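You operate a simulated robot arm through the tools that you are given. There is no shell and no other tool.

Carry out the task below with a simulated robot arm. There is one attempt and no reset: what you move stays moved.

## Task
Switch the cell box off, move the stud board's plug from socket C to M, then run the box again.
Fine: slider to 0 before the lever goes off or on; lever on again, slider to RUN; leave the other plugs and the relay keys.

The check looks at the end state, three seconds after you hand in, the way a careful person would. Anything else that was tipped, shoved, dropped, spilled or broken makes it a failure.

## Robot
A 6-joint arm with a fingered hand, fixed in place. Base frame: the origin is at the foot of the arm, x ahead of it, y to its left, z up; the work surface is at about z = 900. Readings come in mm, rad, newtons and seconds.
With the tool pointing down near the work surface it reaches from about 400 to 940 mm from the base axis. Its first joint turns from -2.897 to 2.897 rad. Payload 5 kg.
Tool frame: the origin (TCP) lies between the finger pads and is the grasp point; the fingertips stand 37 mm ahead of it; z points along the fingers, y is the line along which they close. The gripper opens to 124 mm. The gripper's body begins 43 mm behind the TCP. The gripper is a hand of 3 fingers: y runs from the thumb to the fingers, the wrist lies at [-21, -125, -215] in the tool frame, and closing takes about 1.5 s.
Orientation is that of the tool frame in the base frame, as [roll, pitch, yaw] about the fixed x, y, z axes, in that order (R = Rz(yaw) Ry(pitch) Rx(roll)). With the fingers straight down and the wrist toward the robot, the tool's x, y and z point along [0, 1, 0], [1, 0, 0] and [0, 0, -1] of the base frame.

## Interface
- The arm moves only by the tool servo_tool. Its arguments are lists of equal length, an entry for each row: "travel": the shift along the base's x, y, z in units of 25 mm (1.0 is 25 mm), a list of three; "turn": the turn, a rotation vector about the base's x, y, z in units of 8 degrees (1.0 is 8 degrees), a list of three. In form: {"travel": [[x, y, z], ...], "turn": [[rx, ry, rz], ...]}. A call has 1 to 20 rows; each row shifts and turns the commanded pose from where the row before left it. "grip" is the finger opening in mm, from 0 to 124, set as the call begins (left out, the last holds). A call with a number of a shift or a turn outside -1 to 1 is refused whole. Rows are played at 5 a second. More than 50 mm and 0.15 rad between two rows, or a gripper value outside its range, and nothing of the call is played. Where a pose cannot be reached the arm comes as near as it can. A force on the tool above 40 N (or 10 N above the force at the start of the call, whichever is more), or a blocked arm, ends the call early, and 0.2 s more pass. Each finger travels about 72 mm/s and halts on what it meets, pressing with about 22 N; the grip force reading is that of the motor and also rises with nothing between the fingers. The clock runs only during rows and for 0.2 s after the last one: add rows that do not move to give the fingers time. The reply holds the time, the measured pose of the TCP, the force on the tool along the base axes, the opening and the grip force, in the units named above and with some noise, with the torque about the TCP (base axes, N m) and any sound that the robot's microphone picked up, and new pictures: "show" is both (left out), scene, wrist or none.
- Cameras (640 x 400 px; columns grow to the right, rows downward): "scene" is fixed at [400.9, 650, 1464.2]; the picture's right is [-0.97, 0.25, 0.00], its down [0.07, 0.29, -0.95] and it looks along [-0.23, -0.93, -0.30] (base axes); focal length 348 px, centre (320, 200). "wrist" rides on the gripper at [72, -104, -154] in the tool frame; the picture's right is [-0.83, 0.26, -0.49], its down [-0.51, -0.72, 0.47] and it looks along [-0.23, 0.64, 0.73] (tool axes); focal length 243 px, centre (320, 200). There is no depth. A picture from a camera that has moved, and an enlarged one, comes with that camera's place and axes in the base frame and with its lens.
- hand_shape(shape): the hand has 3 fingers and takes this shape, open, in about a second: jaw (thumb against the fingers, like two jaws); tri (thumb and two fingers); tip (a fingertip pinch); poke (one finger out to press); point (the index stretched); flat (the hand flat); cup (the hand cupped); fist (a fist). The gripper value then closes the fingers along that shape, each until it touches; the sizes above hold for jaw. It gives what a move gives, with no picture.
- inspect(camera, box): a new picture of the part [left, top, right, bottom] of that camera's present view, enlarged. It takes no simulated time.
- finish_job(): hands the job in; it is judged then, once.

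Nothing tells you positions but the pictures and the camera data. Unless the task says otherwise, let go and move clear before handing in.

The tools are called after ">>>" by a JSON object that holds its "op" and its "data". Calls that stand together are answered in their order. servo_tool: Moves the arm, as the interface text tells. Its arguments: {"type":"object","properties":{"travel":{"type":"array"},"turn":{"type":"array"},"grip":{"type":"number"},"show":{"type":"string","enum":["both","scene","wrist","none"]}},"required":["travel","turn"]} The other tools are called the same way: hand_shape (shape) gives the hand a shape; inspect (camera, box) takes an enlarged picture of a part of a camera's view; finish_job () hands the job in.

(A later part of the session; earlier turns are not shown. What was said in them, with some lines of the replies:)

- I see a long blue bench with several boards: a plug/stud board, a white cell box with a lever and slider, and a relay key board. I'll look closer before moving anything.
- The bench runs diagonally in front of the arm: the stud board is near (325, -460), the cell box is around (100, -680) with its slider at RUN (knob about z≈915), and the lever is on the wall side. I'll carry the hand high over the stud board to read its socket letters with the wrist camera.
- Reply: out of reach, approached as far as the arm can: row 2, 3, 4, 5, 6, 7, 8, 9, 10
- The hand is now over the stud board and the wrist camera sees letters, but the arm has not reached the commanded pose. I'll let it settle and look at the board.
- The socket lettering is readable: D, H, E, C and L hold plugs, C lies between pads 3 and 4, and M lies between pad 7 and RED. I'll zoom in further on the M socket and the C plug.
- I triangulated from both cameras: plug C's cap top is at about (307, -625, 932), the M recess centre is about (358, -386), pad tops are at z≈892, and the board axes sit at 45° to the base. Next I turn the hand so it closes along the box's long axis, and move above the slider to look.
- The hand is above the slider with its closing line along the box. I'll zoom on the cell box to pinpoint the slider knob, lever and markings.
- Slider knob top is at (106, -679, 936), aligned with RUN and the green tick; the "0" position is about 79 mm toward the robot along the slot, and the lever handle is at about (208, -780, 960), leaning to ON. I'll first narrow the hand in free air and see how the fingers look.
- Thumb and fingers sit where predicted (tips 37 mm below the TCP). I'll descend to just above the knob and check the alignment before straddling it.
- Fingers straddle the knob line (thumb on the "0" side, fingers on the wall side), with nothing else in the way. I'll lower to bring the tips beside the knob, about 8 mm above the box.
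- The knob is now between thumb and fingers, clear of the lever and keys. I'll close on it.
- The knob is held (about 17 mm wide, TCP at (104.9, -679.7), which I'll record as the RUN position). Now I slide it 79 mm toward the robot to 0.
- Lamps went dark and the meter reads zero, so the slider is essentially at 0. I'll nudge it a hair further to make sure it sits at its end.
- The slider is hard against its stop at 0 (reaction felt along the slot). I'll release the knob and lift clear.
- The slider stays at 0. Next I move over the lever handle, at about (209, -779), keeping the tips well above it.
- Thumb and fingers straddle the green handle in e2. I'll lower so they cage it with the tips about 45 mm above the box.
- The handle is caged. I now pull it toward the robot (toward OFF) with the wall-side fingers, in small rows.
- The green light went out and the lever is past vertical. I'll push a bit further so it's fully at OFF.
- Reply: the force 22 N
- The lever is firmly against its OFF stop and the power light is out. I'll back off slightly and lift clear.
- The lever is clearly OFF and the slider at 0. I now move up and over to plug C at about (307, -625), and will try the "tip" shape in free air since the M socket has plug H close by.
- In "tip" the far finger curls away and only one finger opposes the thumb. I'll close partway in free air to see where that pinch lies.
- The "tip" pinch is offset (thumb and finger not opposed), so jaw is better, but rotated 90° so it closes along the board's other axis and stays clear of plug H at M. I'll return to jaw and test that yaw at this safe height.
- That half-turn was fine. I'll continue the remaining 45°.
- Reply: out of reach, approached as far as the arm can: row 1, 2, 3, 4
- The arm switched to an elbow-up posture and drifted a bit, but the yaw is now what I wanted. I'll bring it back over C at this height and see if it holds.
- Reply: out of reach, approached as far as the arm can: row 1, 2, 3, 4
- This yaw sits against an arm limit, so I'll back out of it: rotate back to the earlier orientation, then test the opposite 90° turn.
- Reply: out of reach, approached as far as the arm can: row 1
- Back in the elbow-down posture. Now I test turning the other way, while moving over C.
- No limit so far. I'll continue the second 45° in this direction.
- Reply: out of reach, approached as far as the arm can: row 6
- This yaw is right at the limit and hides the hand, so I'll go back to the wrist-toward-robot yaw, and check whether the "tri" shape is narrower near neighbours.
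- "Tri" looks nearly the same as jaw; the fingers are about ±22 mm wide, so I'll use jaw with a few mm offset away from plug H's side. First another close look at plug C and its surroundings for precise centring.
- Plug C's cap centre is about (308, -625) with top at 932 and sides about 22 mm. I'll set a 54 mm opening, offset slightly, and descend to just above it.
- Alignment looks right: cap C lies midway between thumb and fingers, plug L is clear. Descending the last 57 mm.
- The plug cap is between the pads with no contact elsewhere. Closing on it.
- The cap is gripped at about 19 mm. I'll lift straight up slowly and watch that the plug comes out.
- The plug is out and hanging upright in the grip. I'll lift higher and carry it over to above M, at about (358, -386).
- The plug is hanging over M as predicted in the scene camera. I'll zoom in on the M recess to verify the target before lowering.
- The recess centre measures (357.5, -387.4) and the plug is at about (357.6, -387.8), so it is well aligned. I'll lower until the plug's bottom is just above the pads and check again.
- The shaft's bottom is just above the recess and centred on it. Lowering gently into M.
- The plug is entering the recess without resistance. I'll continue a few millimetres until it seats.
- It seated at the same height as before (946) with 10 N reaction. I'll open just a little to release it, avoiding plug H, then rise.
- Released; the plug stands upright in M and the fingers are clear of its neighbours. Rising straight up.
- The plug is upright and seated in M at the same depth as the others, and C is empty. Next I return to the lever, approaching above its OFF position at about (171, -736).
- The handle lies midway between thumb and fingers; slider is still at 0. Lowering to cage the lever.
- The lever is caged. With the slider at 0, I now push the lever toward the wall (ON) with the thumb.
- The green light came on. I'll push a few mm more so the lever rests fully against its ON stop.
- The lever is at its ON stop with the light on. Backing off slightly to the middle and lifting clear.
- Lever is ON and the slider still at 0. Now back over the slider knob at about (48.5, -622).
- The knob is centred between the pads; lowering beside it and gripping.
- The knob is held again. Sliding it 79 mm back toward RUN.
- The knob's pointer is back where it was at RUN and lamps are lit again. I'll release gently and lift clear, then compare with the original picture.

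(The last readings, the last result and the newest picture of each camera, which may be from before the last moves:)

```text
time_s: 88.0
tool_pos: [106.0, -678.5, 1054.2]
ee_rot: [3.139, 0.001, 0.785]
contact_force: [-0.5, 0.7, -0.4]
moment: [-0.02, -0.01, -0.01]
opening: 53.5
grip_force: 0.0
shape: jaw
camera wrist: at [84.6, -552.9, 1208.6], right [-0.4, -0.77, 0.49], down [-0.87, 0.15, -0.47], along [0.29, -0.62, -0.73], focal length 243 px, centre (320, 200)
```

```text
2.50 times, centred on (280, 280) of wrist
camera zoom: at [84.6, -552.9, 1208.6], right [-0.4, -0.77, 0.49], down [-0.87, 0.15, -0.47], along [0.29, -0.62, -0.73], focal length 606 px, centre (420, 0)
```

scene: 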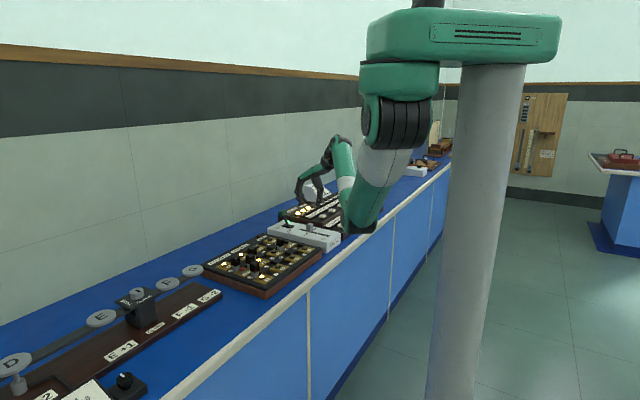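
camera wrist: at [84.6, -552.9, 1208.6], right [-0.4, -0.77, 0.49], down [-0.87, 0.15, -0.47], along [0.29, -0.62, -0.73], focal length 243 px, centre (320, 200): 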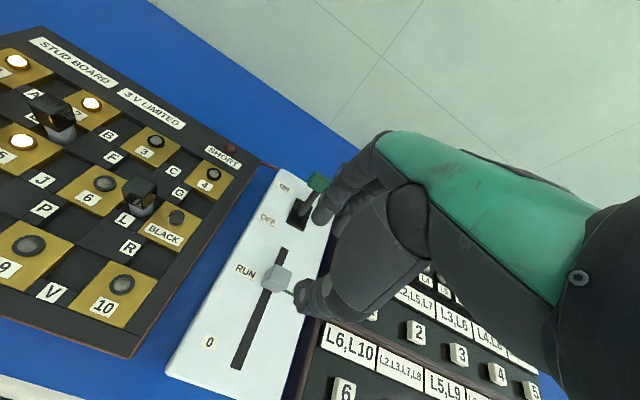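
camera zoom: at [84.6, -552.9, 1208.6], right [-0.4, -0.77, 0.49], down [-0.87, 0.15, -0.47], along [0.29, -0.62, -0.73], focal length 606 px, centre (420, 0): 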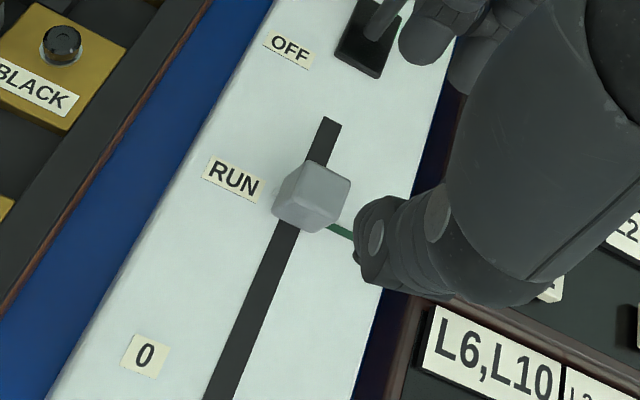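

The slider sits at RUN (within about 1–2 mm of its original spot) and L1–L3 are lit. With M bridging RED to pad 7, lamp 7 should be lit, so I'll check the stud board and meter.

>>> {"op": "inspect", "data": {"camera": "scene", "box": [200, 225, 300, 300]}}

>>> {"op": "inspect", "data": {"camera": "scene", "box": [285, 170, 355, 225]}}

>>> {"op": "inspect", "data": {"camera": "wrist", "box": [0, 20, 260, 220]}}

```text
5.33 times, centred on (250, 262) of scene
camera zoom: at [400.9, 650.0, 1464.2], right [-0.97, 0.25, 0.0], down [0.07, 0.29, -0.95], along [-0.23, -0.93, -0.3], focal length 1854 px, centre (693, -133)
```

zoom: 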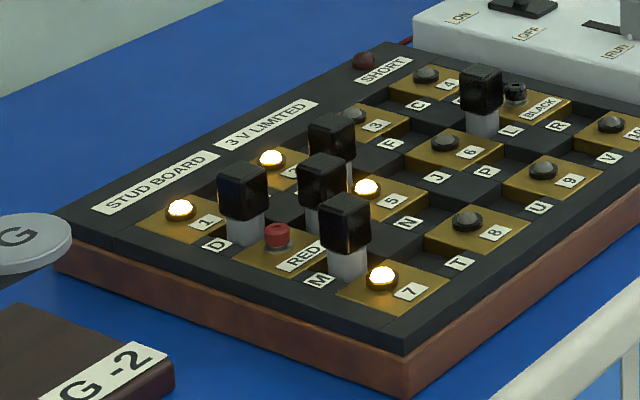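

```text
7.27 times, centred on (320, 198) of scene
camera zoom: at [400.9, 650.0, 1464.2], right [-0.97, 0.25, 0.0], down [0.07, 0.29, -0.95], along [-0.23, -0.93, -0.3], focal length 2528 px, centre (320, 218)
```

zoom: 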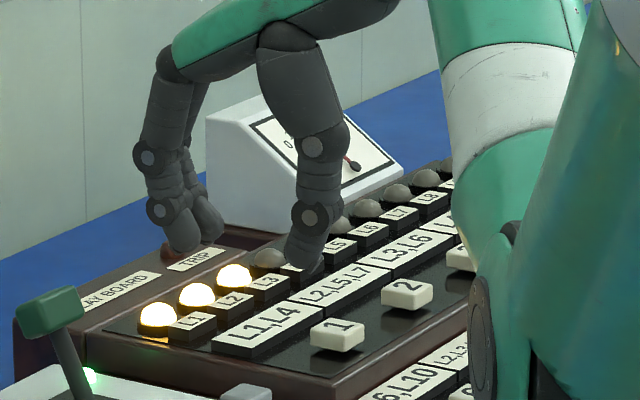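

```text
2.00 times, centred on (130, 120) of wrist
camera zoom: at [84.6, -552.9, 1208.6], right [-0.4, -0.77, 0.49], down [-0.87, 0.15, -0.47], along [0.29, -0.62, -0.73], focal length 485 px, centre (700, 360)
```

zoom: 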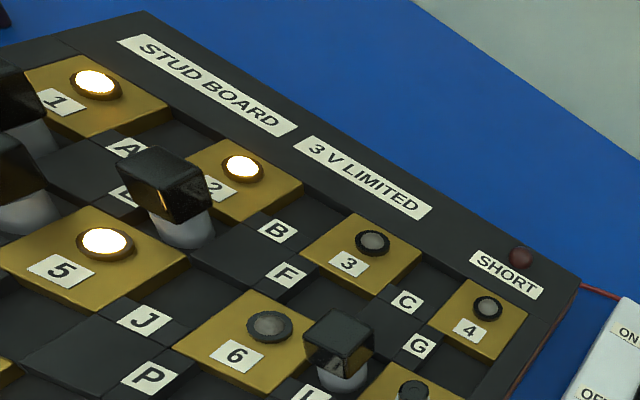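

Lamp 7 is lit, confirming M makes contact, and the other plugs are untouched. I'll raise the hand well clear and compare the meter and slider with the starting view.

>>> {"op": "servo_tool", "data": {"travel": [[0, 0, 1], [0, 0, 1], [0, 0, 1], [0, 0, 1], [0, 0, 1], [0.5, 0, 0.5], [0.8, 0, 0], [0.8, 0, 0], [0.8, 0, 0], [0.8, 0, 0], [0.5, 0, 0], [0, 0, 0], [0, 0, 0]], "turn": [[0, 0, 0], [0, 0, 0], [0, 0, 0], [0, 0, 0], [0, 0, 0], [0, 0, 0], [0, 0, 0], [0, 0, 0], [0, 0, 0], [0, 0, 0], [0, 0, 0], [0, 0, 0], [0, 0, 0]]}}

>>> {"op": "inspect", "data": {"camera": "scene", "box": [260, 170, 400, 260]}}

>>> {"op": "inspect", "data": {"camera": "scene", "box": [264, 206, 344, 256]}}

>>> {"op": "inspect", "data": {"camera": "scene", "box": [190, 170, 390, 300]}}

```text
time_s: 90.8
tool_pos: [210.2, -678.6, 1191.6]
ee_rot: [3.141, 0.0, 0.785]
contact_force: [-0.2, -0.6, 0.3]
moment: [0.0, 0.01, -0.01]
opening: 53.5
grip_force: 0.0
shape: jaw
camera wrist: at [188.9, -553.8, 1345.8], right [-0.4, -0.77, 0.49], down [-0.87, 0.15, -0.47], along [0.29, -0.62, -0.73], focal length 243 px, centre (320, 200)
```

scene: 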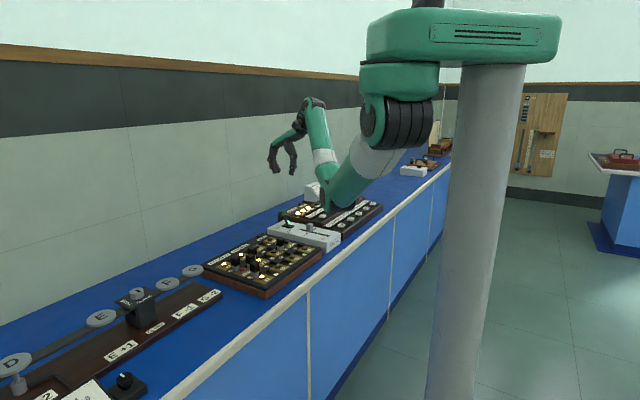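
wrist: 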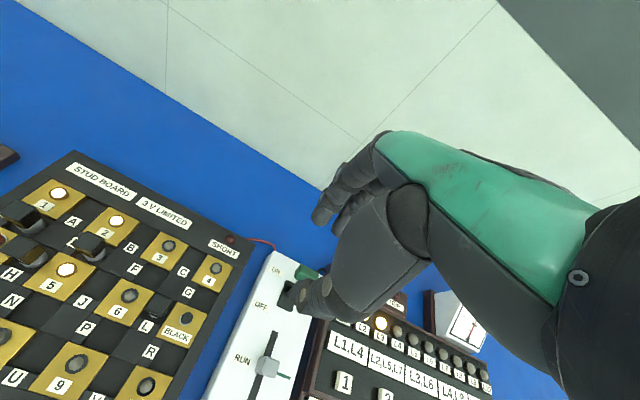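

```text
4.44 times, centred on (330, 215) of scene
camera zoom: at [400.9, 650.0, 1464.2], right [-0.97, 0.25, 0.0], down [0.07, 0.29, -0.95], along [-0.23, -0.93, -0.3], focal length 1545 px, centre (276, 133)
```

zoom: 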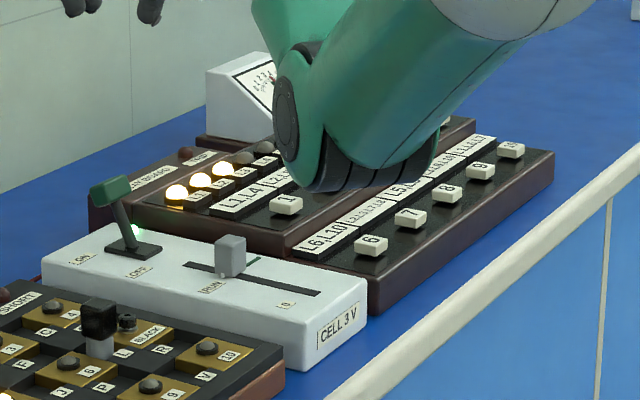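

```text
8.00 times, centred on (304, 231) of scene
camera zoom: at [400.9, 650.0, 1464.2], right [-0.97, 0.25, 0.0], down [0.07, 0.29, -0.95], along [-0.23, -0.93, -0.3], focal length 2781 px, centre (448, -48)
```

zoom: 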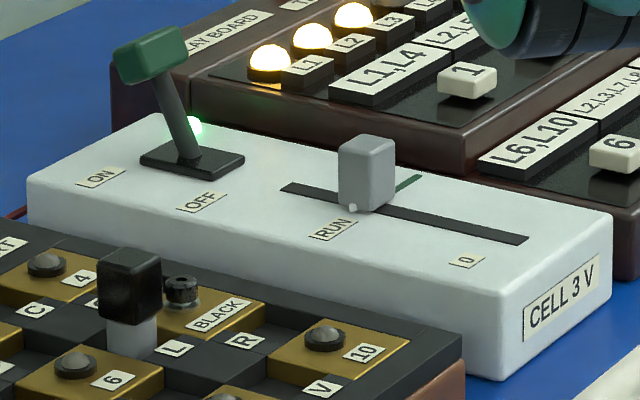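

```text
3.08 times, centred on (290, 235) of scene
camera zoom: at [400.9, 650.0, 1464.2], right [-0.97, 0.25, 0.0], down [0.07, 0.29, -0.95], along [-0.23, -0.93, -0.3], focal length 1070 px, centre (412, 92)
```

zoom: 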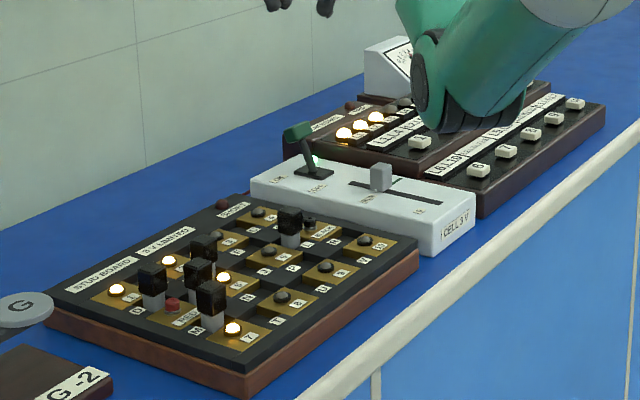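

Final state checks out: lever ON with its light lit, slider at RUN, and the plug moved from C to M with lamp 7 lit. The other plugs and the relay keys are unchanged, and the hand is empty and well clear. Handing in.

>>> {"op": "finish_job", "data": {}}

```text
The job is handed in.
```

The job is handed in. The stud board's plug is now in M instead of C, and the cell box is running again.

- **Switching off:** I slid the slider to 0 first. The lamps went dark and the meter read zero, and then I moved the lever to OFF.
- **Plug:** It stands upright in M, as deep as the other plugs. Lamp 7 came on once the box was running, so M is making contact.
- **Running again:** I put the lever back to ON with the slider still at 0, then slid the slider to RUN. The lever's green light and L1–L3 are lit as at the start.
- **Slider position:** The knob sits about 1.5 mm closer to the wall than where it started. It still lines up with the RUN label and the green tick to about that much, so I left it.
- **Everything else:** In the last pictures the other four plugs are where they were. I never touched the relay keys, though the arm hid keys 2–5 in the last picture. I also couldn't see the meter's needle after the slider went back to RUN.

The hand is empty and well clear of the bench.
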